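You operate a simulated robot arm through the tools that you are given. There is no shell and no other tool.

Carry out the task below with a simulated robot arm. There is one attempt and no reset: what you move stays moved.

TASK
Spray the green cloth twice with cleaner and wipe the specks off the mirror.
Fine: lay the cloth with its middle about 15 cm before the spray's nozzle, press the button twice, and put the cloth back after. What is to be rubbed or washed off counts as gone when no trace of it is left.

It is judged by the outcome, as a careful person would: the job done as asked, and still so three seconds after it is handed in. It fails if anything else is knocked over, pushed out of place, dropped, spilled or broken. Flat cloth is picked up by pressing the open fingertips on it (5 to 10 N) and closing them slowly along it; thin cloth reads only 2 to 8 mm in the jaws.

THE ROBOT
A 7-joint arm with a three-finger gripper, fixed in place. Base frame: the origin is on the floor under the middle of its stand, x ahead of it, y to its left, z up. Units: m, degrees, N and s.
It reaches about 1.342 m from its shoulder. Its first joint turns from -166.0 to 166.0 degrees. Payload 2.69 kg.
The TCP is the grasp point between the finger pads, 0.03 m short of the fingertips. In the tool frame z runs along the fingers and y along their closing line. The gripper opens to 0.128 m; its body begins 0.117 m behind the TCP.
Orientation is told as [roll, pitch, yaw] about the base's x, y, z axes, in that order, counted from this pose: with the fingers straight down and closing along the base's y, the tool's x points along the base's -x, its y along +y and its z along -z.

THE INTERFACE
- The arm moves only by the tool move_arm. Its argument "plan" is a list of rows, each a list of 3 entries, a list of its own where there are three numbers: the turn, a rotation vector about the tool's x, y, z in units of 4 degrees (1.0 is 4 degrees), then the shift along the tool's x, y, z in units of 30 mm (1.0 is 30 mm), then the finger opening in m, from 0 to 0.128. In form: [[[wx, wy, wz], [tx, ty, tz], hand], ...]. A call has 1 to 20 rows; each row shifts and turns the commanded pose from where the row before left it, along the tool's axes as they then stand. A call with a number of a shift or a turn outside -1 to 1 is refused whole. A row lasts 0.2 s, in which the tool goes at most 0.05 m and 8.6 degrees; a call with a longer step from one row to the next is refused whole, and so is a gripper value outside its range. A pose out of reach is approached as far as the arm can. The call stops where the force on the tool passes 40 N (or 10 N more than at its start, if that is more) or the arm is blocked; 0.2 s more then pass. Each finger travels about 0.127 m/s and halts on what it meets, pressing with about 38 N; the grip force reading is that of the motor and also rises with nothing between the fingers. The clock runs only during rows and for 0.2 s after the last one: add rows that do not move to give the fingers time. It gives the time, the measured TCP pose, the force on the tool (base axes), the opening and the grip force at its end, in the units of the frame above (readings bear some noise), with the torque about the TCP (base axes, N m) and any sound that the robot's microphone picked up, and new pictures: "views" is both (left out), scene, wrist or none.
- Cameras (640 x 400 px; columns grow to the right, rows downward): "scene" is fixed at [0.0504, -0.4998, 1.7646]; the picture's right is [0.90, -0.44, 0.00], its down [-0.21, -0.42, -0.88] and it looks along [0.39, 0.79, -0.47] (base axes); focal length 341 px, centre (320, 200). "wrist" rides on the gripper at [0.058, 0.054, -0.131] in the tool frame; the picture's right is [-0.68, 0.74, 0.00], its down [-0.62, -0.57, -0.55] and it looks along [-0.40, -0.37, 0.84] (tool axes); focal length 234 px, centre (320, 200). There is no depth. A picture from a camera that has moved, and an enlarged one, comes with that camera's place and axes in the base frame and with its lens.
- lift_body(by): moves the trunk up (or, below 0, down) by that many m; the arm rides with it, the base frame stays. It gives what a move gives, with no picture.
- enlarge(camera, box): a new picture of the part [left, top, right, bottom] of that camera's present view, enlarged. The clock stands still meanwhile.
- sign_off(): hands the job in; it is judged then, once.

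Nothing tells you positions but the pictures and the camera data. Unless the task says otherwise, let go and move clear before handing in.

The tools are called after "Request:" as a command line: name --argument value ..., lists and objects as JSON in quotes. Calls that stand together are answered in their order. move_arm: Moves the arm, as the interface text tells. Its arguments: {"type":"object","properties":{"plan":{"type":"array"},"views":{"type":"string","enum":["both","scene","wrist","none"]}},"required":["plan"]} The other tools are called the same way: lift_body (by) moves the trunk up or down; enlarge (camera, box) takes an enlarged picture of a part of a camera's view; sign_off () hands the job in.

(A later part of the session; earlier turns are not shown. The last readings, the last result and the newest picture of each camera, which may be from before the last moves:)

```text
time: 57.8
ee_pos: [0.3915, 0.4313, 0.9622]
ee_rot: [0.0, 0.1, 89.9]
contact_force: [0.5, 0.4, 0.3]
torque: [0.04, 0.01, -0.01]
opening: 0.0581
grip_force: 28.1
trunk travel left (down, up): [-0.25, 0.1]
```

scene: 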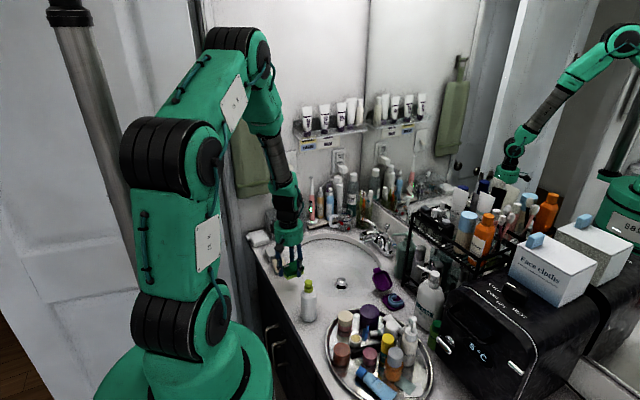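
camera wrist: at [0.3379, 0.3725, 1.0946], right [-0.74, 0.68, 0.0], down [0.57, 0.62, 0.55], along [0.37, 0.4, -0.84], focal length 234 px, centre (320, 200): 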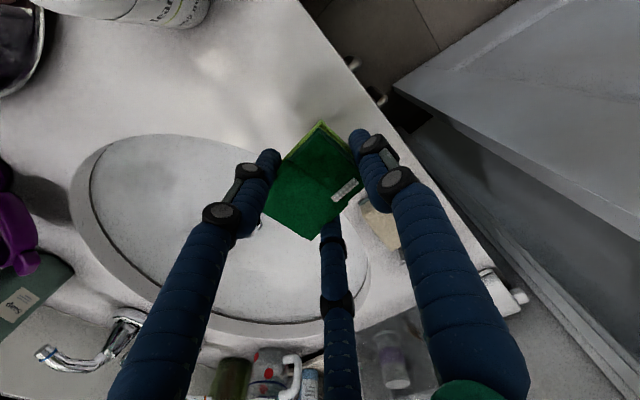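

The grip is now 28 N. I'm lifting and moving forward to open space in front of the mirror at the specks' height before tilting the hand towards it.

Request:
move_arm --plan '[[[0, 0, 0], [-0.117, -0.5, -0.7], 0.018], [[0, 0, 0], [-0.117, -0.6, -0.7], 0.018], [[0, 0, 0], [-0.117, -0.6, -0.7], 0.018], [[0, 0, 0], [-0.117, -0.6, -0.7], 0.018], [[0, 0, 0], [-0.117, -0.6, -0.7], 0.018], [[0, 0, 0], [-0.117, -0.6, -0.7], 0.018], [[0, 0, 0], [-0.117, -0.6, -0.7], 0.018], [[0, 0, 0], [-0.117, -0.6, -0.7], 0.018], [[0, 0, 0], [-0.117, -0.6, -0.7], 0.018], [[0, 0, 0], [-0.117, -0.6, -0.7], 0.018], [[0, 0, 0], [0, 0, 0], 0.018]]' --views "both"

```text
time: 60.2
ee_pos: [0.5705, 0.4661, 1.1729]
ee_rot: [0.0, 0.0, 89.9]
contact_force: [0.3, 0.4, 0.0]
torque: [0.02, -0.03, 0.03]
opening: 0.0579
grip_force: 29.2
trunk travel left (down, up): [-0.25, 0.1]
camera wrist: at [0.5161, 0.4076, 1.3046], right [-0.74, 0.68, 0.0], down [0.57, 0.62, 0.55], along [0.37, 0.4, -0.84], focal length 234 px, centre (320, 200)
```

scene: 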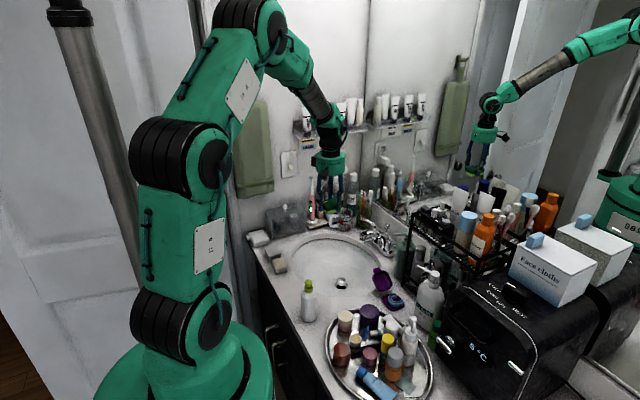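
wrist: 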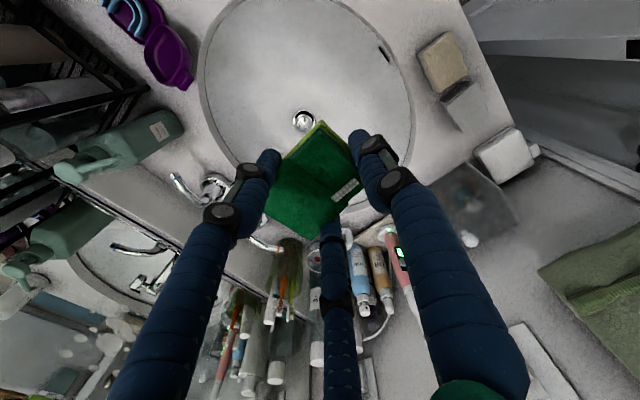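

Now I'm tilting the hand towards the mirror in stages, with the cloth held in place; the first 40° comes first.

Request:
move_arm --plan '[[[0.9, 0, 0], [0, 0, 0], 0.018], [[0.9, 0, 0], [0, 0, 0], 0.018], [[0.9, 0, 0], [0, 0, 0], 0.018], [[0.9, 0, 0], [0, 0, 0], 0.018], [[0.9, 0, 0], [0, 0, 0], 0.018], [[0.9, 0, 0], [0, 0, 0], 0.018], [[0.9, 0, 0], [0, 0, 0], 0.018], [[0.9, 0, 0], [0, 0, 0], 0.018], [[0.9, 0, 0], [0, 0, 0], 0.018], [[0.9, 0, 0], [0, 0, 0], 0.018], [[0.9, 0, 0], [0, 0, 0], 0.018], [[0, 0, 0], [0, 0, 0], 0.018]]' --views "both"

```text
time: 62.8
ee_pos: [0.5697, 0.4656, 1.1702]
ee_rot: [-39.6, 0.0, 90.0]
contact_force: [0.0, 0.6, -0.1]
torque: [0.0, -0.01, -0.04]
opening: 0.0577
grip_force: 29.4
trunk travel left (down, up): [-0.25, 0.1]
camera wrist: at [0.4448, 0.4083, 1.2384], right [-0.57, 0.68, -0.47], down [0.09, 0.62, 0.78], along [0.82, 0.4, -0.41], focal length 234 px, centre (320, 200)
```

scene: 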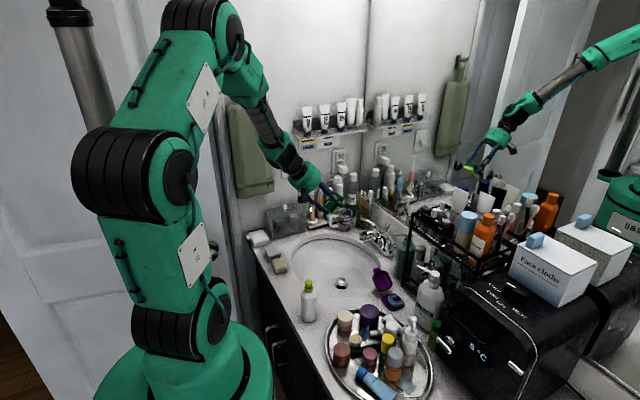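
wrist: 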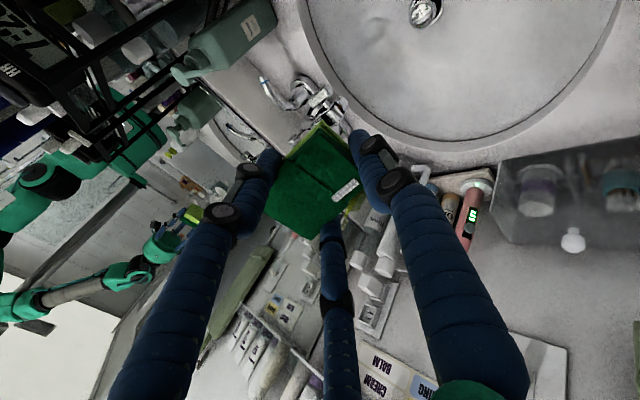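

Request:
move_arm --plan '[[[0.9, 0, 0], [0, 0, 0], 0.018], [[0.9, 0, 0], [0, 0, 0], 0.018], [[0.9, 0, 0], [0, 0, 0], 0.018], [[0.9, 0, 0], [0, 0, 0], 0.018], [[0.9, 0, 0], [0, 0, 0], 0.018], [[0.9, 0, 0], [0, 0, 0], 0.018], [[0.9, 0, 0], [0, 0, 0], 0.018], [[0.9, 0, 0], [0, 0, 0], 0.018], [[0.9, 0, 0], [0, 0, 0], 0.018], [[0.9, 0, 0], [0, 0, 0], 0.018], [[0.9, 0, 0], [0, 0, 0], 0.018], [[0.9, 0, 0], [0, 0, 0], 0.018], [[0.9, 0, 0], [0, 0, 0], 0.018], [[0.9, 0, 0], [0, 0, 0], 0.018], [[0, 0, 0], [0, 0, 0], 0.018]]' --views "both"

```text
time: 66.0
ee_pos: [0.5708, 0.4664, 1.172]
ee_rot: [-90.0, 0.0, 89.9]
contact_force: [-1.2, -0.1, -0.6]
torque: [0.01, 0.02, -0.04]
opening: 0.0578
grip_force: 29.9
trunk travel left (down, up): [-0.25, 0.1]
camera wrist: at [0.4391, 0.4087, 1.1187], right [0.0, 0.68, -0.74], down [-0.55, 0.62, 0.57], along [0.84, 0.4, 0.37], focal length 234 px, centre (320, 200)
```

scene: 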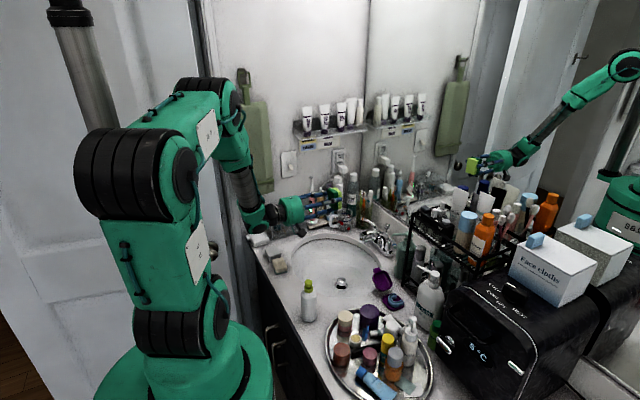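
wrist: 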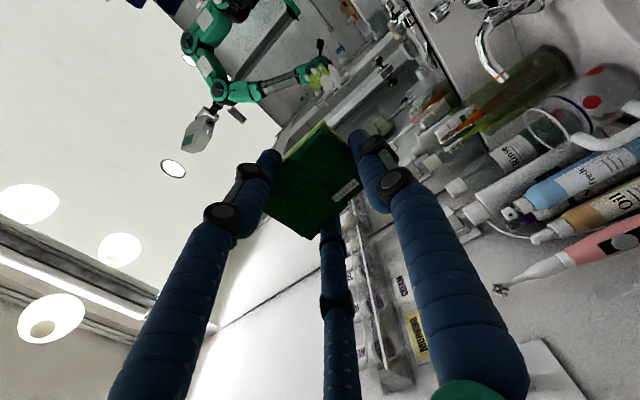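

The hand now points straight at the mirror with the wet face forward. I'm advancing most of the way at about y 0.466, z 1.145; the faucet, pump bottle and rack are all lower or off to the side.

Request:
move_arm --plan '[[[0, 0, 0], [0, 0.1, 0.8], 0.018], [[0, 0, 0], [0, 0.1, 1.0], 0.018], [[0, 0, 0], [0, 0.1, 1.0], 0.018], [[0, 0, 0], [0, 0.1, 1.0], 0.018], [[0, 0, 0], [0, 0.1, 1.0], 0.018], [[0, 0, 0], [0, 0.1, 1.0], 0.018], [[0, 0, 0], [0, 0.1, 1.0], 0.018], [[0, 0, 0], [0, 0.1, 1.0], 0.018], [[0, 0, 0], [0, 0.1, 1.0], 0.018], [[0, 0, 0], [0, 0, 0], 0.018]]' --views "both"

Request:
enlarge --camera "scene" --box '[330, 130, 480, 240]'

```text
time: 68.2
ee_pos: [0.8376, 0.4653, 1.1462]
ee_rot: [-90.0, 0.0, 89.9]
contact_force: [0.7, 0.0, -1.6]
torque: [0.0, -0.01, 0.0]
opening: 0.0579
grip_force: 29.4
trunk travel left (down, up): [-0.25, 0.1]
camera wrist: at [0.7056, 0.4072, 1.0936], right [0.0, 0.68, -0.74], down [-0.55, 0.62, 0.57], along [0.84, 0.4, 0.37], focal length 234 px, centre (320, 200)
```

scene: 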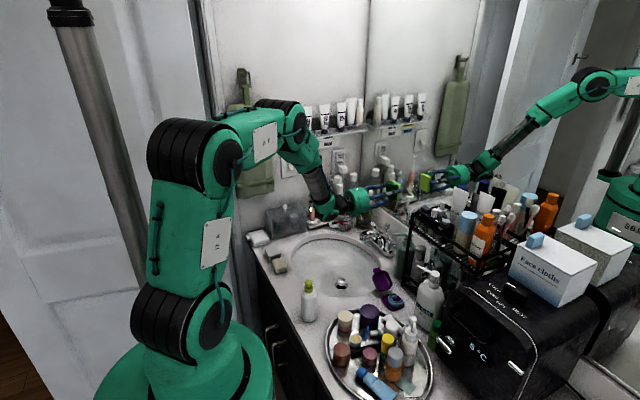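
wrist: 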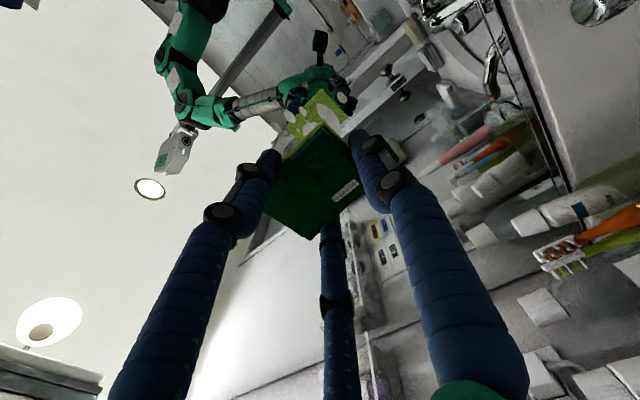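

```text
3.64 times, centred on (405, 185) of scene
camera zoom: at [0.0504, -0.4998, 1.7646], right [0.9, -0.44, 0.0], down [-0.21, -0.42, -0.88], along [0.39, 0.79, -0.47], focal length 1240 px, centre (11, 254)
```

zoom: 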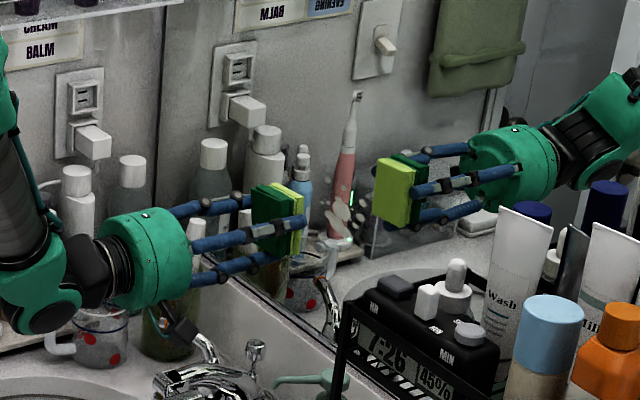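

The lime face points at the mirror and the specks are visible just ahead. I'm advancing to about 1 cm away, then creeping in until light contact.

Request:
move_arm --plan '[[[0, 0, 0], [0, 0, 0.6], 0.018], [[0, 0, 0], [0, 0, 0.6], 0.018], [[0, 0, 0], [0, 0, 0.4], 0.018], [[0, 0, 0], [0, 0, 0.2], 0.018], [[0, 0, 0], [0, 0, 0], 0.018]]' --views "scene"

Request:
enlarge --camera "scene" --box '[350, 140, 470, 230]'

```text
time: 69.4
ee_pos: [0.8894, 0.4662, 1.1444]
ee_rot: [-90.0, 0.0, 89.9]
contact_force: [0.2, 0.0, 0.0]
torque: [0.02, -0.01, 0.0]
opening: 0.0577
grip_force: 29.2
trunk travel left (down, up): [-0.25, 0.1]
```

scene: 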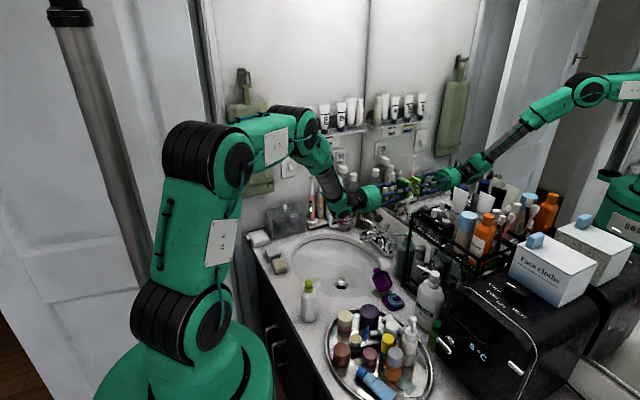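

```text
4.44 times, centred on (410, 185) of scene
camera zoom: at [0.0504, -0.4998, 1.7646], right [0.9, -0.44, 0.0], down [-0.21, -0.42, -0.88], along [0.39, 0.79, -0.47], focal length 1516 px, centre (-80, 267)
```

zoom: 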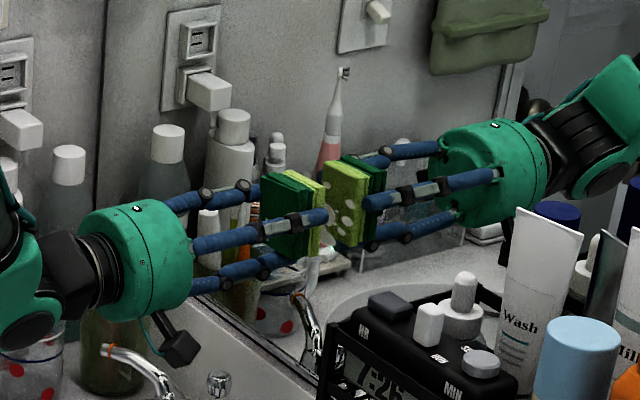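

Request:
move_arm --plan '[[[0, 0, 0], [0, 0, 0.13], 0.018], [[0, 0, 0], [0, 0, 0.13], 0.018], [[0, 0, 0], [0, 0, 0], 0.018]]' --views "none"

Request:
move_arm --plan '[[[0, 0, 0], [0, 0, 0.08], 0.018], [[0, 0, 0], [0, 0, 0], 0.018]]' --views "none"

Request:
move_arm --plan '[[[0, 0, 0], [0, 0, 0.08], 0.018], [[0, 0, 0], [0, 0, 0], 0.018]]' --views "none"

```text
time: 70.2
ee_pos: [0.8973, 0.4657, 1.1451]
ee_rot: [-89.9, 0.0, 89.8]
contact_force: [-0.1, -0.6, -0.6]
torque: [-0.01, -0.02, -0.01]
opening: 0.0575
grip_force: 30.0
trunk travel left (down, up): [-0.25, 0.1]
```

```text
time: 70.8
ee_pos: [0.8981, 0.4669, 1.1442]
ee_rot: [-89.9, -0.1, 89.9]
contact_force: [-0.5, -0.4, 0.3]
torque: [0.0, 0.02, -0.01]
opening: 0.0574
grip_force: 29.7
trunk travel left (down, up): [-0.25, 0.1]
```

```text
time: 71.4
ee_pos: [0.9008, 0.4677, 1.1451]
ee_rot: [-90.0, 0.0, 89.9]
contact_force: [0.3, -1.1, -0.9]
torque: [-0.03, -0.02, 0.0]
opening: 0.0577
grip_force: 29.1
trunk travel left (down, up): [-0.25, 0.1]
```

Request:
move_arm --plan '[[[0, 0, 0], [0, 0, 0.07], 0.018], [[0, 0, 0], [0, 0, 0], 0.018]]' --views "none"

Request:
move_arm --plan '[[[0, 0, 0], [0, 0, 0.05], 0.018], [[0, 0, 0], [0, 0, 0], 0.018]]' --views "none"

Request:
move_arm --plan '[[[0, 0, 0], [0, 0, 0.04], 0.018], [[0, 0, 0], [0, 0, 0], 0.018]]' --views "none"

```text
time: 72.0
ee_pos: [0.9024, 0.4656, 1.1444]
ee_rot: [-90.0, 0.0, 90.0]
contact_force: [0.2, -0.4, -0.7]
torque: [0.0, -0.04, 0.02]
opening: 0.0576
grip_force: 29.6
trunk travel left (down, up): [-0.25, 0.1]
```

```text
time: 72.6
ee_pos: [0.9053, 0.4667, 1.1442]
ee_rot: [-90.0, 0.0, 89.9]
contact_force: [-0.4, 0.6, -0.8]
torque: [-0.01, 0.0, 0.0]
opening: 0.0573
grip_force: 29.5
trunk travel left (down, up): [-0.25, 0.1]
```

```text
time: 73.2
ee_pos: [0.9054, 0.4661, 1.1442]
ee_rot: [-90.0, 0.0, 89.9]
contact_force: [0.0, 0.0, -0.8]
torque: [0.01, 0.0, 0.03]
opening: 0.0575
grip_force: 29.1
trunk travel left (down, up): [-0.25, 0.1]
```

Request:
enlarge --camera "scene" --box '[380, 160, 450, 210]'

Request:
move_arm --plan '[[[0, 0, 0], [0, 0, 0.05], 0.018], [[0, 0, 0], [0, 0, 0], 0.018]]' --views "none"

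Request:
move_arm --plan '[[[0, 0, 0], [0, 0, 0.05], 0.018], [[0, 0, 0], [0, 0, 0], 0.018]]' --views "none"

```text
8.00 times, centred on (415, 185) of scene
camera zoom: at [0.0504, -0.4998, 1.7646], right [0.9, -0.44, 0.0], down [-0.21, -0.42, -0.88], along [0.39, 0.79, -0.47], focal length 2728 px, centre (-440, 320)
```

zoom: 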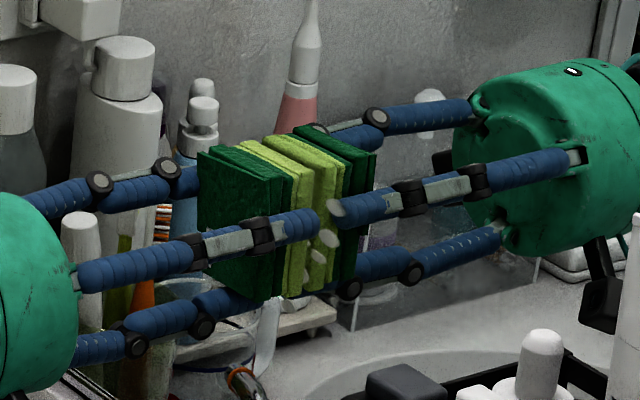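

```text
time: 73.8
ee_pos: [0.9069, 0.466, 1.1427]
ee_rot: [-90.1, 0.0, 89.9]
contact_force: [0.5, -0.4, -0.2]
torque: [-0.03, 0.01, -0.01]
opening: 0.0575
grip_force: 29.3
trunk travel left (down, up): [-0.25, 0.1]
```

```text
time: 74.4
ee_pos: [0.9082, 0.4668, 1.1431]
ee_rot: [-90.0, 0.0, 90.0]
contact_force: [-7.6, -1.6, -0.5]
torque: [0.01, -0.12, -0.05]
opening: 0.0577
grip_force: 29.7
trunk travel left (down, up): [-0.25, 0.1]
```

There's light contact, about 8 N, at TCP x≈0.908. I'm starting to wipe sideways, first towards +y.

Request:
move_arm --plan '[[[0, 0, 0], [-0.2, 0, 0], 0.018], [[0, 0, 0], [-0.3, 0, 0], 0.018], [[0, 0, 0], [-0.3, 0, 0], 0.018], [[0, 0, 0], [-0.3, 0, 0], 0.018], [[0, 0, 0], [-0.2, 0, 0], 0.018]]' --views "scene"

Request:
enlarge --camera "scene" --box '[380, 160, 450, 210]'

```text
time: 75.6
ee_pos: [0.9083, 0.5071, 1.1439]
ee_rot: [-89.9, 0.0, 89.9]
contact_force: [-7.3, -0.8, 0.1]
torque: [0.03, -0.13, -0.05]
opening: 0.0578
grip_force: 28.9
trunk travel left (down, up): [-0.25, 0.1]
```

scene: 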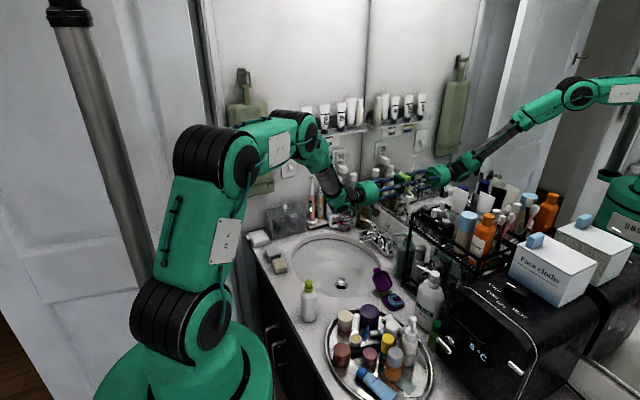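

```text
8.00 times, centred on (415, 185) of scene
camera zoom: at [0.0504, -0.4998, 1.7646], right [0.9, -0.44, 0.0], down [-0.21, -0.42, -0.88], along [0.39, 0.79, -0.47], focal length 2728 px, centre (-440, 320)
```

zoom: 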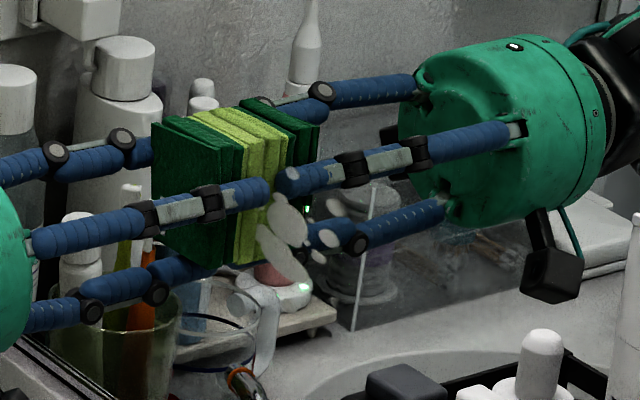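

The specks are still there after one light pass. I'm pressing a little harder and sweeping back across the full width towards -y.

Request:
move_arm --plan '[[[0, 0, 0], [0.1, 0, 0.02], 0.018], [[0, 0, 0], [0.3, 0, 0], 0.018], [[0, 0, 0], [0.3, 0, 0], 0.018], [[0, 0, 0], [0.3, 0, 0], 0.018], [[0, 0, 0], [0.3, 0, 0], 0.018], [[0, 0, 0], [0.3, 0, 0], 0.018], [[0, 0, 0], [0.3, 0, 0], 0.018], [[0, 0, 0], [0.3, 0, 0], 0.018], [[0, 0, 0], [0.25, 0, 0], 0.018]]' --views "scene"

Request:
enlarge --camera "scene" --box '[380, 160, 450, 210]'

```text
time: 77.6
ee_pos: [0.9089, 0.4312, 1.1457]
ee_rot: [-90.1, -0.1, 89.9]
contact_force: [-4.6, 0.1, 0.2]
torque: [0.06, -0.13, 0.04]
opening: 0.0577
grip_force: 29.6
trunk travel left (down, up): [-0.25, 0.1]
```

scene: 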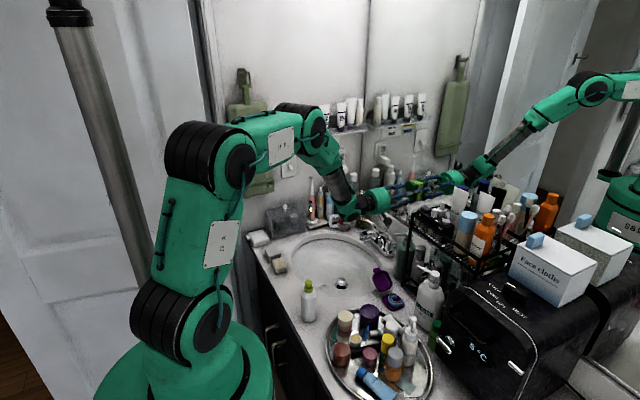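

```text
8.00 times, centred on (415, 185) of scene
camera zoom: at [0.0504, -0.4998, 1.7646], right [0.9, -0.44, 0.0], down [-0.21, -0.42, -0.88], along [0.39, 0.79, -0.47], focal length 2728 px, centre (-440, 320)
```

zoom: 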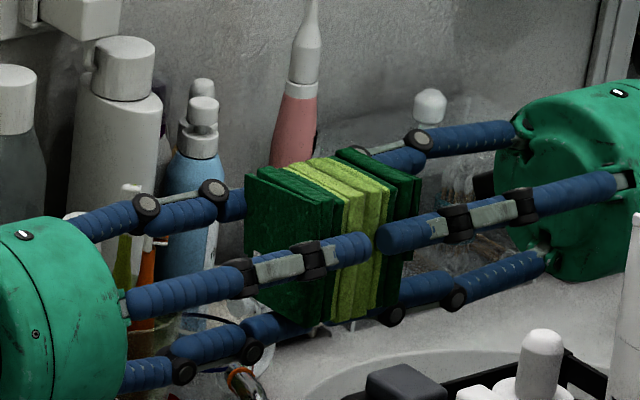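

The upper left specks look gone where the pad has passed. I'm wiping back towards +y with a touch more pressure to uncover the right part.

Request:
move_arm --plan '[[[0, 0, 0], [-0.1, 0, 0.02], 0.018], [[0, 0, 0], [-0.3, 0, 0], 0.018], [[0, 0, 0], [-0.3, 0, 0], 0.018], [[0, 0, 0], [-0.3, 0, 0], 0.018], [[0, 0, 0], [-0.3, 0, 0], 0.018], [[0, 0, 0], [-0.3, 0, 0], 0.018], [[0, 0, 0], [-0.3, 0, 0], 0.018], [[0, 0, 0], [-0.3, 0, 0], 0.018], [[0, 0, 0], [-0.25, 0, 0], 0.018]]' --views "both"

Request:
enlarge --camera "scene" --box '[380, 160, 450, 210]'

Request:
enlarge --camera "wrist" --box '[200, 40, 440, 200]'

```text
time: 79.6
ee_pos: [0.9089, 0.5066, 1.1434]
ee_rot: [-89.9, 0.0, 90.0]
contact_force: [-27.8, -9.4, -1.6]
torque: [0.12, -0.48, -0.23]
opening: 0.0577
grip_force: 29.5
trunk travel left (down, up): [-0.25, 0.1]
camera wrist: at [0.7772, 0.4481, 1.0919], right [0.0, 0.68, -0.74], down [-0.55, 0.62, 0.57], along [0.84, 0.4, 0.37], focal length 234 px, centre (320, 200)
```

scene: 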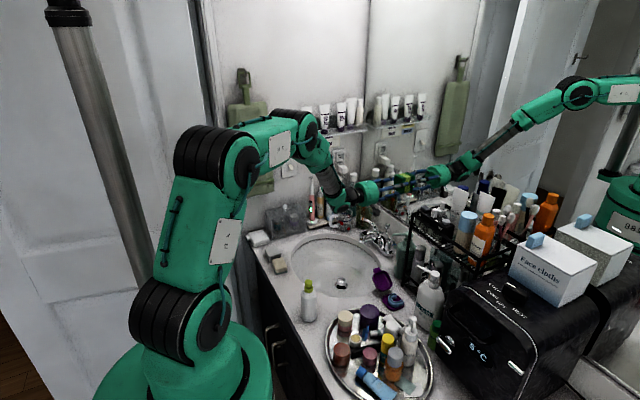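
wrist: 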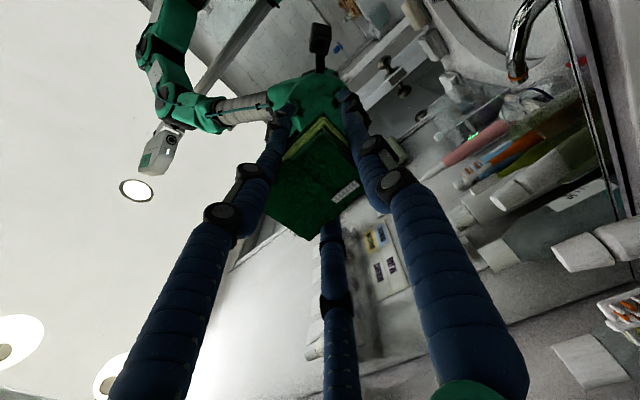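

```text
8.00 times, centred on (415, 185) of scene
camera zoom: at [0.0504, -0.4998, 1.7646], right [0.9, -0.44, 0.0], down [-0.21, -0.42, -0.88], along [0.39, 0.79, -0.47], focal length 2728 px, centre (-440, 320)
```

zoom: 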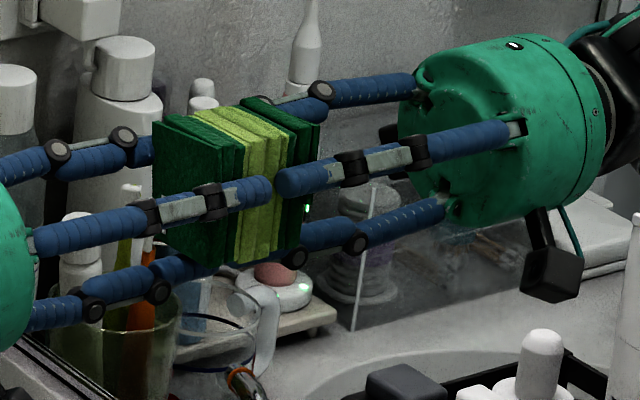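

```text
2.50 times, centred on (320, 120) of wrist
camera zoom: at [0.7772, 0.4481, 1.0919], right [0.0, 0.68, -0.74], down [-0.55, 0.62, 0.57], along [0.84, 0.4, 0.37], focal length 585 px, centre (320, 400)
```

zoom: 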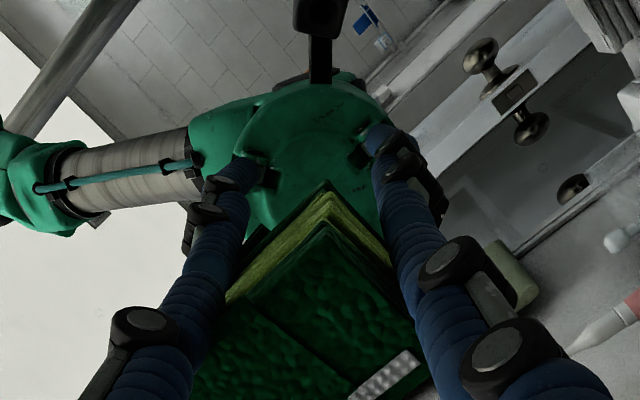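

The right-hand specks are gone too. The lower specks, around z 1.095–1.12, are left. I'm easing the pressure a bit, moving down 25 mm, and sweeping towards -y.

Request:
move_arm --plan '[[[0, 0, 0], [0, 0.1, -0.03], 0.018], [[0, 0, 0], [0, 0.25, 0], 0.018], [[0, 0, 0], [0, 0.25, 0], 0.018], [[0, 0, 0], [0, 0.25, 0], 0.018], [[0, 0, 0], [0, 0, 0], 0.018]]' --views "none"

Request:
move_arm --plan '[[[0, 0, 0], [0.2, 0, 0], 0.018], [[0, 0, 0], [0.3, 0, 0], 0.018], [[0, 0, 0], [0.3, 0, 0], 0.018], [[0, 0, 0], [0.3, 0, 0], 0.018], [[0, 0, 0], [0.3, 0, 0], 0.018], [[0, 0, 0], [0.3, 0, 0], 0.018], [[0, 0, 0], [0.3, 0, 0], 0.018], [[0, 0, 0], [0.2, 0, 0], 0.018]]' --views "both"

Request:
enlarge --camera "scene" --box '[370, 160, 450, 220]'

```text
time: 80.8
ee_pos: [0.9092, 0.5078, 1.1183]
ee_rot: [-90.1, 0.1, 90.0]
contact_force: [-5.8, -0.4, 2.2]
torque: [-0.03, -0.25, 0.02]
opening: 0.0578
grip_force: 29.6
trunk travel left (down, up): [-0.25, 0.1]
```

```text
time: 82.6
ee_pos: [0.9087, 0.4408, 1.1183]
ee_rot: [-89.9, 0.1, 90.0]
contact_force: [-15.7, 4.9, 0.0]
torque: [-0.09, -0.25, 0.13]
opening: 0.0576
grip_force: 29.5
trunk travel left (down, up): [-0.25, 0.1]
camera wrist: at [0.7774, 0.3825, 1.0657], right [0.0, 0.68, -0.74], down [-0.55, 0.62, 0.56], along [0.84, 0.4, 0.37], focal length 234 px, centre (320, 200)
```

scene: 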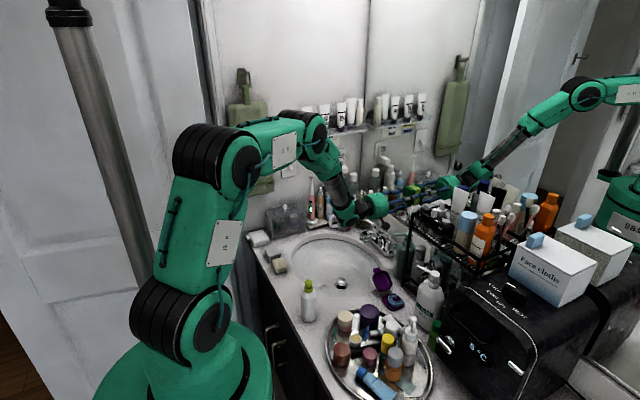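
wrist: 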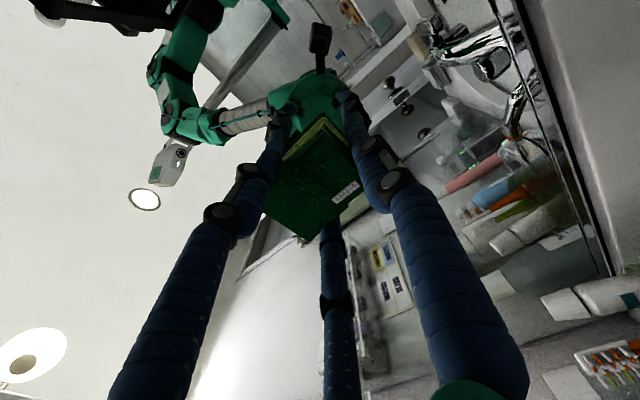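

```text
6.67 times, centred on (410, 190) of scene
camera zoom: at [0.0504, -0.4998, 1.7646], right [0.9, -0.44, 0.0], down [-0.21, -0.42, -0.88], along [0.39, 0.79, -0.47], focal length 2274 px, centre (-280, 267)
```

zoom: 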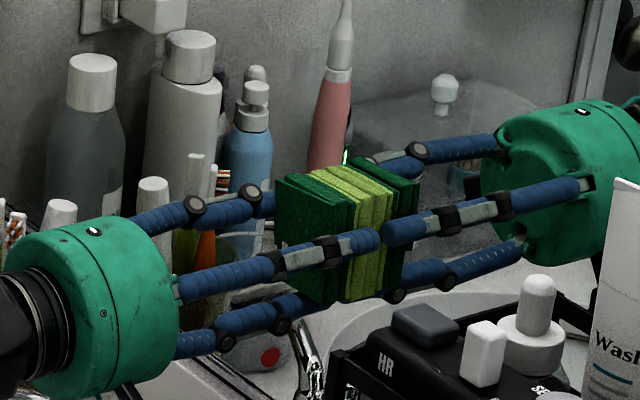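

The pass is complete at this height. I'm sweeping back towards +y while drifting 8 mm lower for margin, then across once more.

Request:
move_arm --plan '[[[0, 0, 0], [-0.2, 0.09, 0], 0.018], [[0, 0, 0], [-0.3, 0.09, 0], 0.018], [[0, 0, 0], [-0.3, 0.09, 0], 0.018], [[0, 0, 0], [-0.3, 0, 0], 0.018], [[0, 0, 0], [-0.3, 0, 0], 0.018], [[0, 0, 0], [-0.3, 0, 0], 0.018], [[0, 0, 0], [-0.3, 0, 0], 0.018], [[0, 0, 0], [0, 0, 0], 0.018]]' --views "scene"

Request:
enlarge --camera "scene" --box '[370, 160, 450, 220]'

```text
time: 84.4
ee_pos: [0.9082, 0.5004, 1.1121]
ee_rot: [-90.0, 0.1, 90.0]
contact_force: [1.1, 0.1, -0.2]
torque: [-0.03, 0.03, -0.03]
opening: 0.0579
grip_force: 30.0
trunk travel left (down, up): [-0.25, 0.1]
```

scene: 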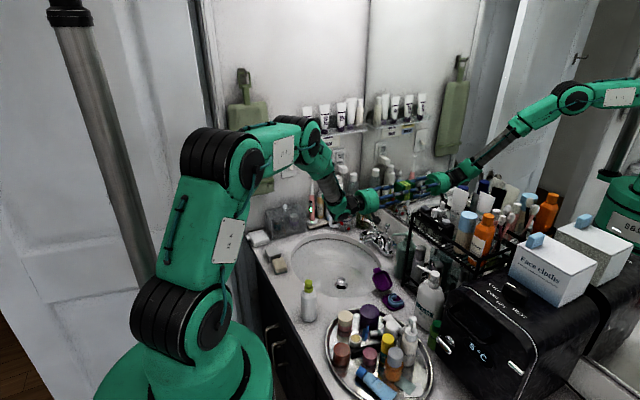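

```text
6.67 times, centred on (410, 190) of scene
camera zoom: at [0.0504, -0.4998, 1.7646], right [0.9, -0.44, 0.0], down [-0.21, -0.42, -0.88], along [0.39, 0.79, -0.47], focal length 2274 px, centre (-280, 267)
```

zoom: 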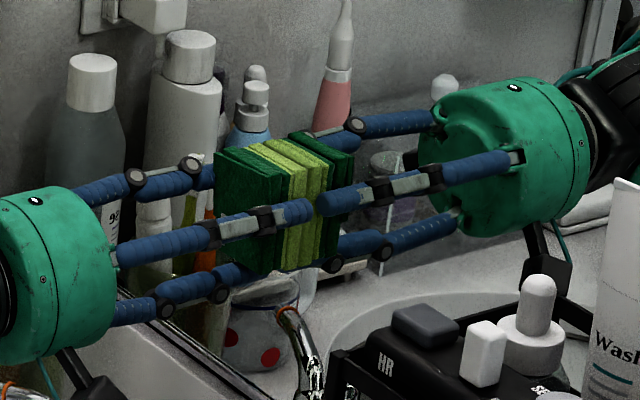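

Contact was lost at the end of that pass. I'm pressing in about 1 mm more and repeating the low pass towards -y.

Request:
move_arm --plan '[[[0, 0, 0], [0, 0, 0.04], 0.018], [[0, 0, 0], [0, 0, 0], 0.018]]' --views "none"

Request:
move_arm --plan '[[[0, 0, 0], [0.2, 0, 0], 0.018], [[0, 0, 0], [0.3, 0, 0], 0.018], [[0, 0, 0], [0.3, 0, 0], 0.018], [[0, 0, 0], [0.3, 0, 0], 0.018], [[0, 0, 0], [0.3, 0, 0], 0.018], [[0, 0, 0], [0.3, 0, 0], 0.018], [[0, 0, 0], [0.3, 0, 0], 0.018]]' --views "none"

```text
time: 85.0
ee_pos: [0.9086, 0.4983, 1.1113]
ee_rot: [-90.0, -0.1, 90.0]
contact_force: [-11.6, -1.7, 1.2]
torque: [-0.03, -0.25, -0.03]
opening: 0.0576
grip_force: 29.5
trunk travel left (down, up): [-0.25, 0.1]
```

```text
time: 86.6
ee_pos: [0.9094, 0.4402, 1.1107]
ee_rot: [-90.0, 0.0, 90.0]
contact_force: [-14.3, 2.9, 0.1]
torque: [-0.04, -0.18, 0.07]
opening: 0.0576
grip_force: 29.5
trunk travel left (down, up): [-0.25, 0.1]
```

Contact was steady at about 14 N. Now up to z≈1.15 and another full sweep towards +y.

Request:
move_arm --plan '[[[0, 0, 0], [0, -0.2, 0], 0.018], [[0, 0, 0], [0, -0.3, 0], 0.018], [[0, 0, 0], [0.1, -0.3, 0], 0.018], [[0, 0, 0], [0.1, -0.3, 0], 0.018], [[0, 0, 0], [0.1, -0.3, 0], 0.018]]' --views "none"

Request:
move_arm --plan '[[[0, 0, 0], [-0.2, 0, 0], 0.018], [[0, 0, 0], [-0.3, 0, 0], 0.018], [[0, 0, 0], [-0.3, 0, 0], 0.018], [[0, 0, 0], [-0.3, 0, 0], 0.018], [[0, 0, 0], [-0.3, 0, 0], 0.018], [[0, 0, 0], [-0.3, 0, 0], 0.018], [[0, 0, 0], [-0.3, 0, 0], 0.018], [[0, 0, 0], [-0.3, 0, 0], 0.018], [[0, 0, 0], [-0.2, 0, 0], 0.018]]' --views "none"

```text
time: 87.8
ee_pos: [0.9092, 0.4313, 1.1519]
ee_rot: [-90.2, -0.1, 89.9]
contact_force: [-17.7, 2.4, -5.4]
torque: [-0.01, -0.12, 0.04]
opening: 0.0575
grip_force: 29.3
trunk travel left (down, up): [-0.25, 0.1]
```

```text
time: 89.8
ee_pos: [0.9097, 0.5045, 1.1525]
ee_rot: [-89.9, 0.0, 90.0]
contact_force: [-29.6, -11.8, -1.6]
torque: [0.19, -0.51, -0.24]
opening: 0.0576
grip_force: 29.3
trunk travel left (down, up): [-0.25, 0.1]
```

Good contact throughout. I'm retreating from the mirror to inspect it.

Request:
move_arm --plan '[[[0, 0, 0], [0, 0, -0.3], 0.018], [[0, 0, 0], [0, 0, -0.8], 0.018], [[0, 0, 0], [0, 0, -1], 0.018], [[0, 0, 0], [0, 0, -1], 0.018], [[0, 0, 0], [0, 0, -1], 0.018], [[0, 0, 0], [0, 0, -1], 0.018], [[0, 0, 0], [0, 0, -1], 0.018], [[0, 0, 0], [0, 0, -1], 0.018], [[0, 0, 0], [0, 0, 0], 0.018]]' --views "both"

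Request:
enlarge --camera "scene" --box '[390, 160, 440, 210]'

Request:
enlarge --camera "scene" --box '[360, 130, 480, 220]'

```text
time: 91.8
ee_pos: [0.6965, 0.5063, 1.15]
ee_rot: [-90.0, 0.0, 90.0]
contact_force: [-1.0, -0.8, -0.2]
torque: [-0.02, 0.01, -0.03]
opening: 0.0574
grip_force: 29.5
trunk travel left (down, up): [-0.25, 0.1]
camera wrist: at [0.5649, 0.4472, 1.0975], right [0.0, 0.68, -0.74], down [-0.55, 0.62, 0.57], along [0.84, 0.4, 0.37], focal length 234 px, centre (320, 200)
```

scene: 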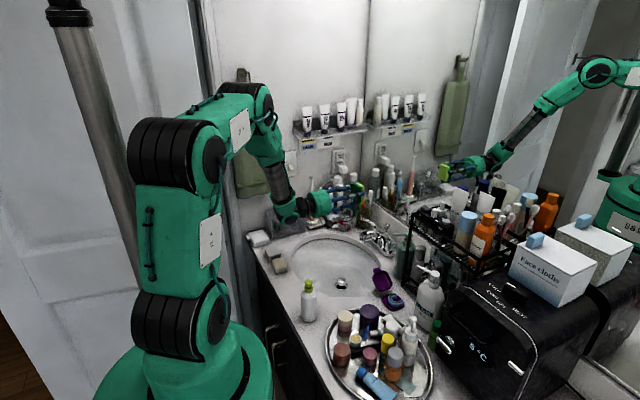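
wrist: 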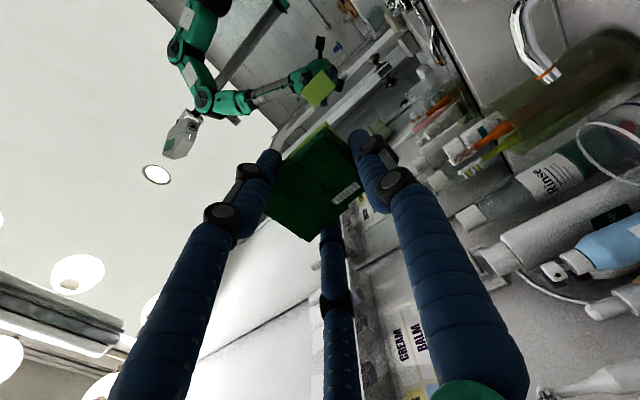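

```text
8.00 times, centred on (415, 185) of scene
camera zoom: at [0.0504, -0.4998, 1.7646], right [0.9, -0.44, 0.0], down [-0.21, -0.42, -0.88], along [0.39, 0.79, -0.47], focal length 2728 px, centre (-440, 320)
```

zoom: 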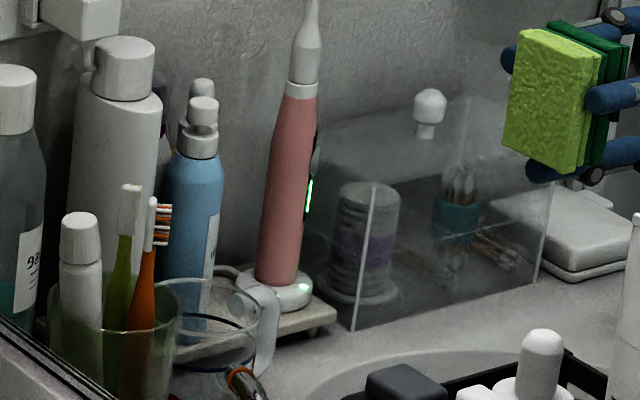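

```text
4.44 times, centred on (420, 175) of scene
camera zoom: at [0.0504, -0.4998, 1.7646], right [0.9, -0.44, 0.0], down [-0.21, -0.42, -0.88], along [0.39, 0.79, -0.47], focal length 1516 px, centre (-124, 311)
```

zoom: 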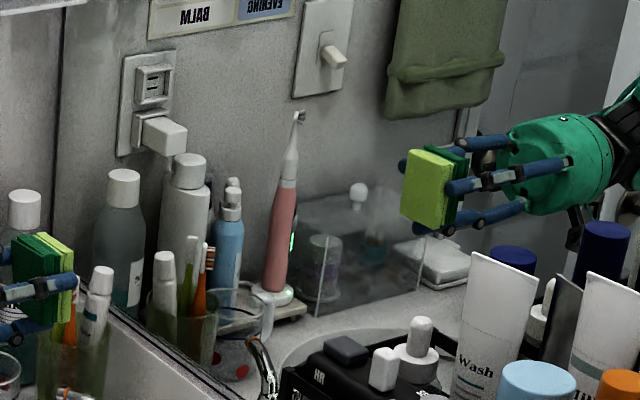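

The mirror looks clean from the scene camera. I'm backing off further and tilting the hand down again, which also lets me recheck the mirror from the earlier wrist viewpoint.

Request:
move_arm --plan '[[[0, 0, 0], [0.3, -0.15, -0.8], 0.018], [[0, 0, 0], [0.3, -0.15, -0.8], 0.018], [[0, 0, 0], [0.3, -0.15, -0.9], 0.018], [[0, 0, 0], [0.3, -0.15, -0.9], 0.018], [[0, 0, 0], [0.15, -0.1, -0.8], 0.018], [[-0.9, 0, 0], [0, 0, 0], 0.018], [[-0.9, 0, 0], [0, 0, 0], 0.018], [[-0.9, 0, 0], [0, 0, 0], 0.018], [[-0.9, 0, 0], [0, 0, 0], 0.018], [[-0.9, 0, 0], [0, 0, 0], 0.018], [[-0.9, 0, 0], [0, 0, 0], 0.018], [[-0.9, 0, 0], [0, 0, 0], 0.018], [[-0.9, 0, 0], [0, 0, 0], 0.018], [[-0.9, 0, 0], [0, 0, 0], 0.018], [[-0.9, 0, 0], [0, 0, 0], 0.018], [[-0.9, 0, 0], [0, 0, 0], 0.018], [[-0.9, 0, 0], [0, 0, 0], 0.018], [[0, 0, 0], [0, 0, 0], 0.018]]' --views "both"

Request:
move_arm --plan '[[[-0.9, 0, 0], [0, 0, 0], 0.018], [[-0.9, 0, 0], [0, 0, 0], 0.018], [[-0.9, 0, 0], [0, 0, 0], 0.018], [[-0.9, 0, 0], [0, 0, 0], 0.018], [[-0.9, 0, 0], [0, 0, 0], 0.018], [[-0.9, 0, 0], [0, 0, 0], 0.018], [[-0.9, 0, 0], [0, 0, 0], 0.018], [[-0.9, 0, 0], [0, 0, 0], 0.018], [[-0.9, 0, 0], [0, 0, 0], 0.018], [[-0.9, 0, 0], [0, 0, 0], 0.018], [[-0.9, 0, 0], [0, 0, 0], 0.018], [[-0.9, 0, 0], [0, 0, 0], 0.018], [[-0.9, 0, 0], [0, 0, 0], 0.018], [[0, 0, 0], [0, 0, 0], 0.018]]' --views "both"

Request:
enlarge --camera "wrist" --box '[0, 260, 220, 400]'

```text
time: 95.6
ee_pos: [0.5717, 0.4635, 1.1726]
ee_rot: [-46.8, 0.0, 89.9]
contact_force: [-0.1, 0.8, -0.8]
torque: [-0.01, 0.02, -0.02]
opening: 0.0577
grip_force: 29.1
trunk travel left (down, up): [-0.25, 0.1]
camera wrist: at [0.4392, 0.4065, 1.2249], right [-0.5, 0.68, -0.54], down [-0.01, 0.62, 0.79], along [0.86, 0.4, -0.3], focal length 234 px, centre (320, 200)
```

scene: 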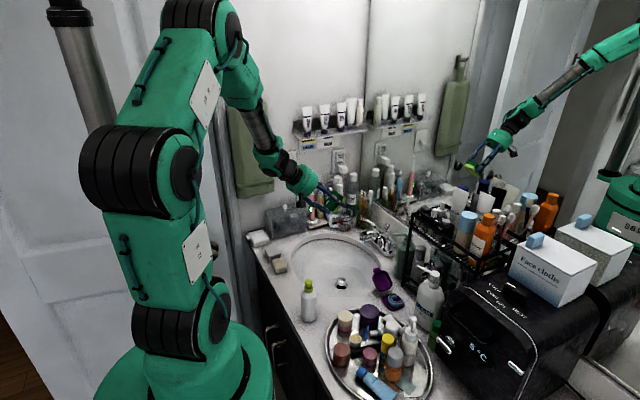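
wrist: 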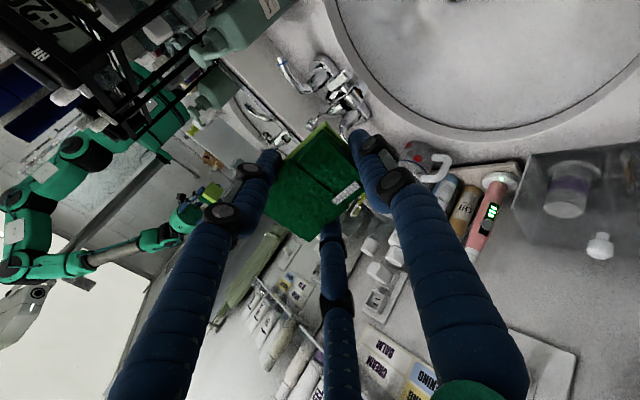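

```text
time: 98.6
ee_pos: [0.5723, 0.4653, 1.1731]
ee_rot: [0.1, 0.0, 90.1]
contact_force: [-0.5, 0.6, 0.2]
torque: [0.0, 0.02, -0.02]
opening: 0.0575
grip_force: 29.3
trunk travel left (down, up): [-0.25, 0.1]
camera wrist: at [0.5182, 0.407, 1.3053], right [-0.74, 0.68, 0.0], down [0.57, 0.62, 0.55], along [0.37, 0.4, -0.84], focal length 234 px, centre (320, 200)
```

scene: 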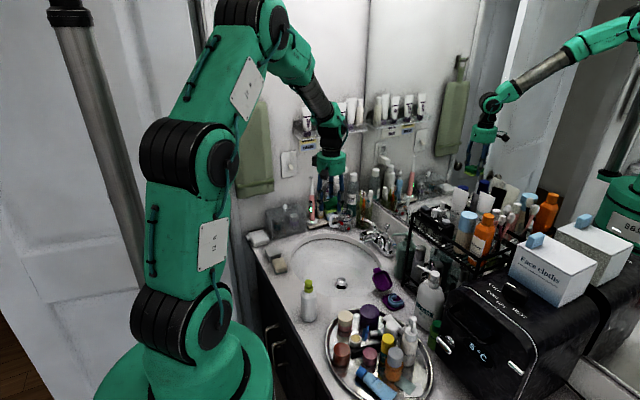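
wrist: 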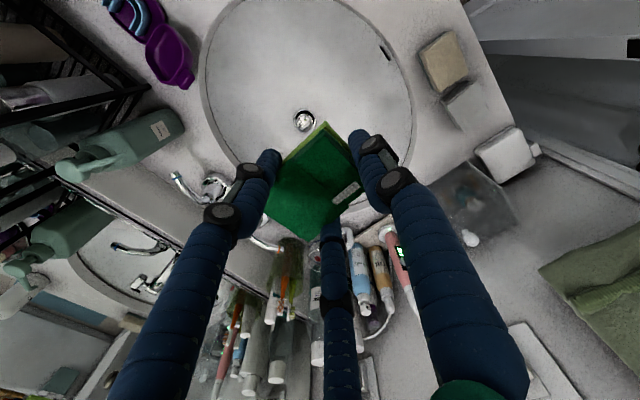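

```text
2.86 times, centred on (110, 330) of wrist
camera zoom: at [0.5182, 0.407, 1.3053], right [-0.74, 0.68, 0.0], down [0.57, 0.62, 0.55], along [0.37, 0.4, -0.84], focal length 669 px, centre (920, -171)
```

zoom: 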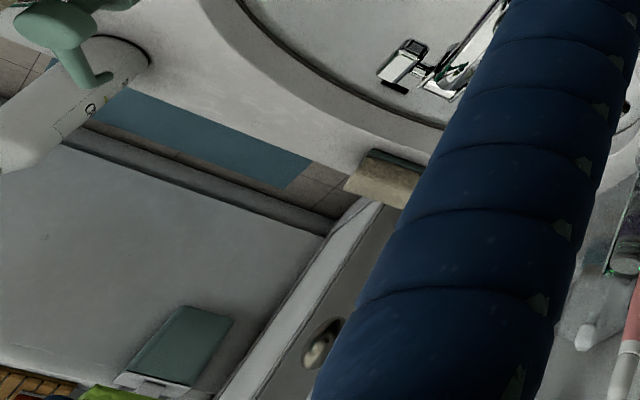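

No specks are visible from this side, though one finger hides a strip of the mirror. I'm carrying the cloth over its original place at height, which also gives another look at the mirror.

Request:
move_arm --plan '[[[0, 0, 0], [0.8, -0.09, 0], 0.018], [[0, 0, 0], [0.9, -0.09, 0], 0.018], [[0, 0, 0], [0.9, -0.09, 0], 0.018], [[0, 0, 0], [0.9, -0.09, 0], 0.018], [[0, 0, 0], [0.9, -0.09, 0], 0.018], [[0, 0, 0], [0.9, -0.09, 0], 0.018], [[0, 0, 0], [0.9, -0.09, 0], 0.018], [[0, 0, 0], [0.83, -0.09, 0], 0.018], [[0, 0, 0], [0, 0, 0], 0.018]]' --views "both"

Request:
enlarge --camera "wrist" --box '[130, 230, 350, 400]'

Request:
enlarge --camera "scene" --box '[385, 155, 445, 215]'

```text
time: 100.6
ee_pos: [0.5916, 0.2562, 1.1745]
ee_rot: [0.1, 0.0, 90.0]
contact_force: [-0.4, -0.3, -0.7]
torque: [0.01, -0.01, -0.01]
opening: 0.0577
grip_force: 29.3
trunk travel left (down, up): [-0.25, 0.1]
camera wrist: at [0.5369, 0.1964, 1.3067], right [-0.74, 0.68, 0.0], down [0.57, 0.62, 0.55], along [0.37, 0.4, -0.84], focal length 234 px, centre (320, 200)
```

scene: 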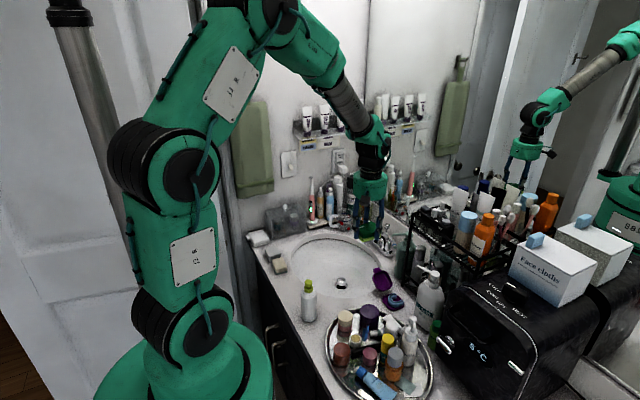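
wrist: 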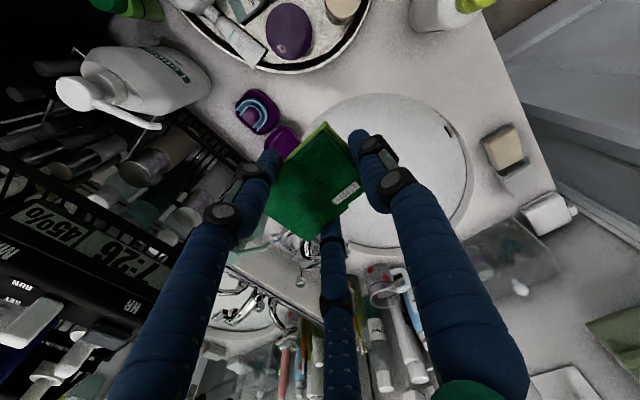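

```text
2.35 times, centred on (240, 315) of wrist
camera zoom: at [0.5369, 0.1964, 1.3067], right [-0.74, 0.68, 0.0], down [0.57, 0.62, 0.55], along [0.37, 0.4, -0.84], focal length 551 px, centre (508, -71)
```

zoom: 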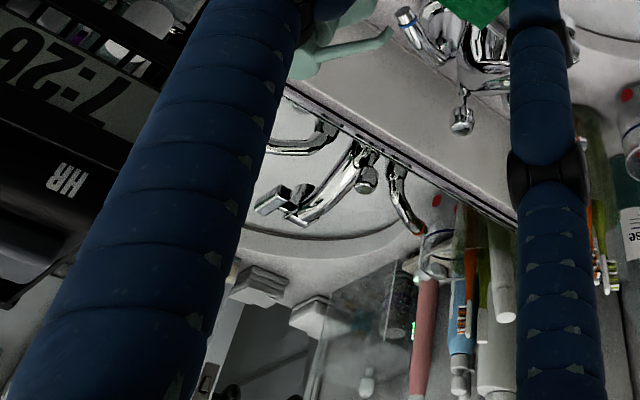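

```text
6.67 times, centred on (415, 185) of scene
camera zoom: at [0.0504, -0.4998, 1.7646], right [0.9, -0.44, 0.0], down [-0.21, -0.42, -0.88], along [0.39, 0.79, -0.47], focal length 2274 px, centre (-313, 300)
```

zoom: 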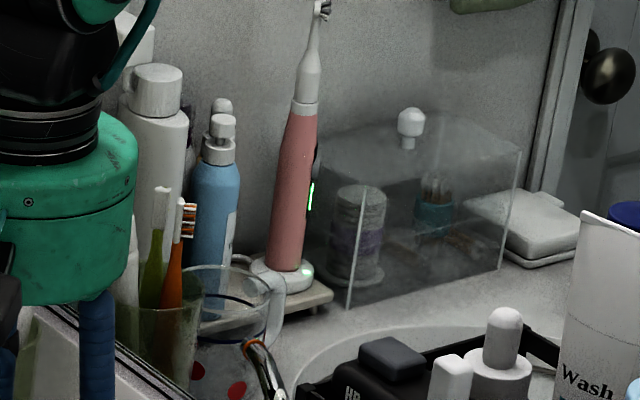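

Request:
enlarge --camera "wrist" --box '[210, 340, 300, 400]'

Request:
enlarge --camera "scene" --box '[400, 170, 425, 205]'

```text
6.67 times, centred on (255, 370) of wrist
camera zoom: at [0.5369, 0.1964, 1.3067], right [-0.74, 0.68, 0.0], down [0.57, 0.62, 0.55], along [0.37, 0.4, -0.84], focal length 1561 px, centre (753, -933)
```

zoom: 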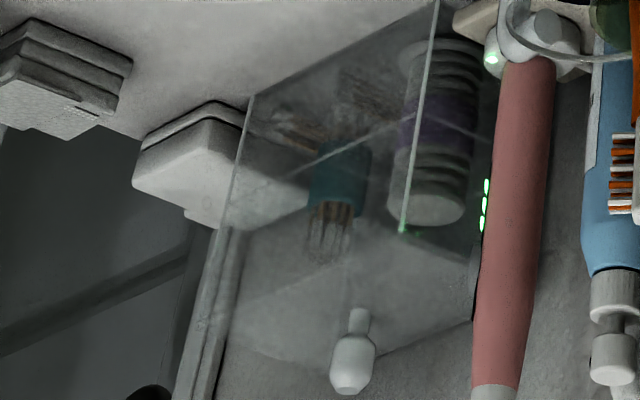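

```text
11.43 times, centred on (412, 188) of scene
camera zoom: at [0.0504, -0.4998, 1.7646], right [0.9, -0.44, 0.0], down [-0.21, -0.42, -0.88], along [0.39, 0.79, -0.47], focal length 3897 px, centre (-737, 343)
```

zoom: 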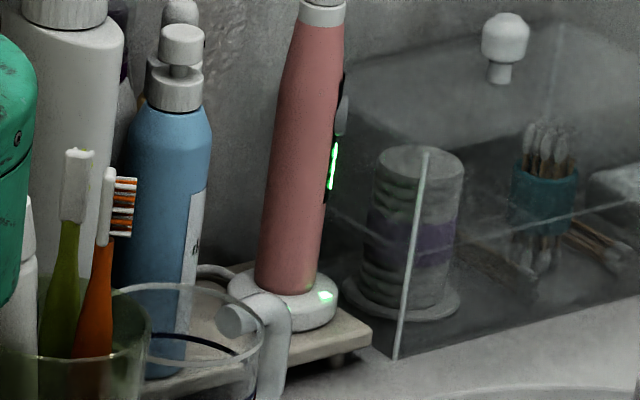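

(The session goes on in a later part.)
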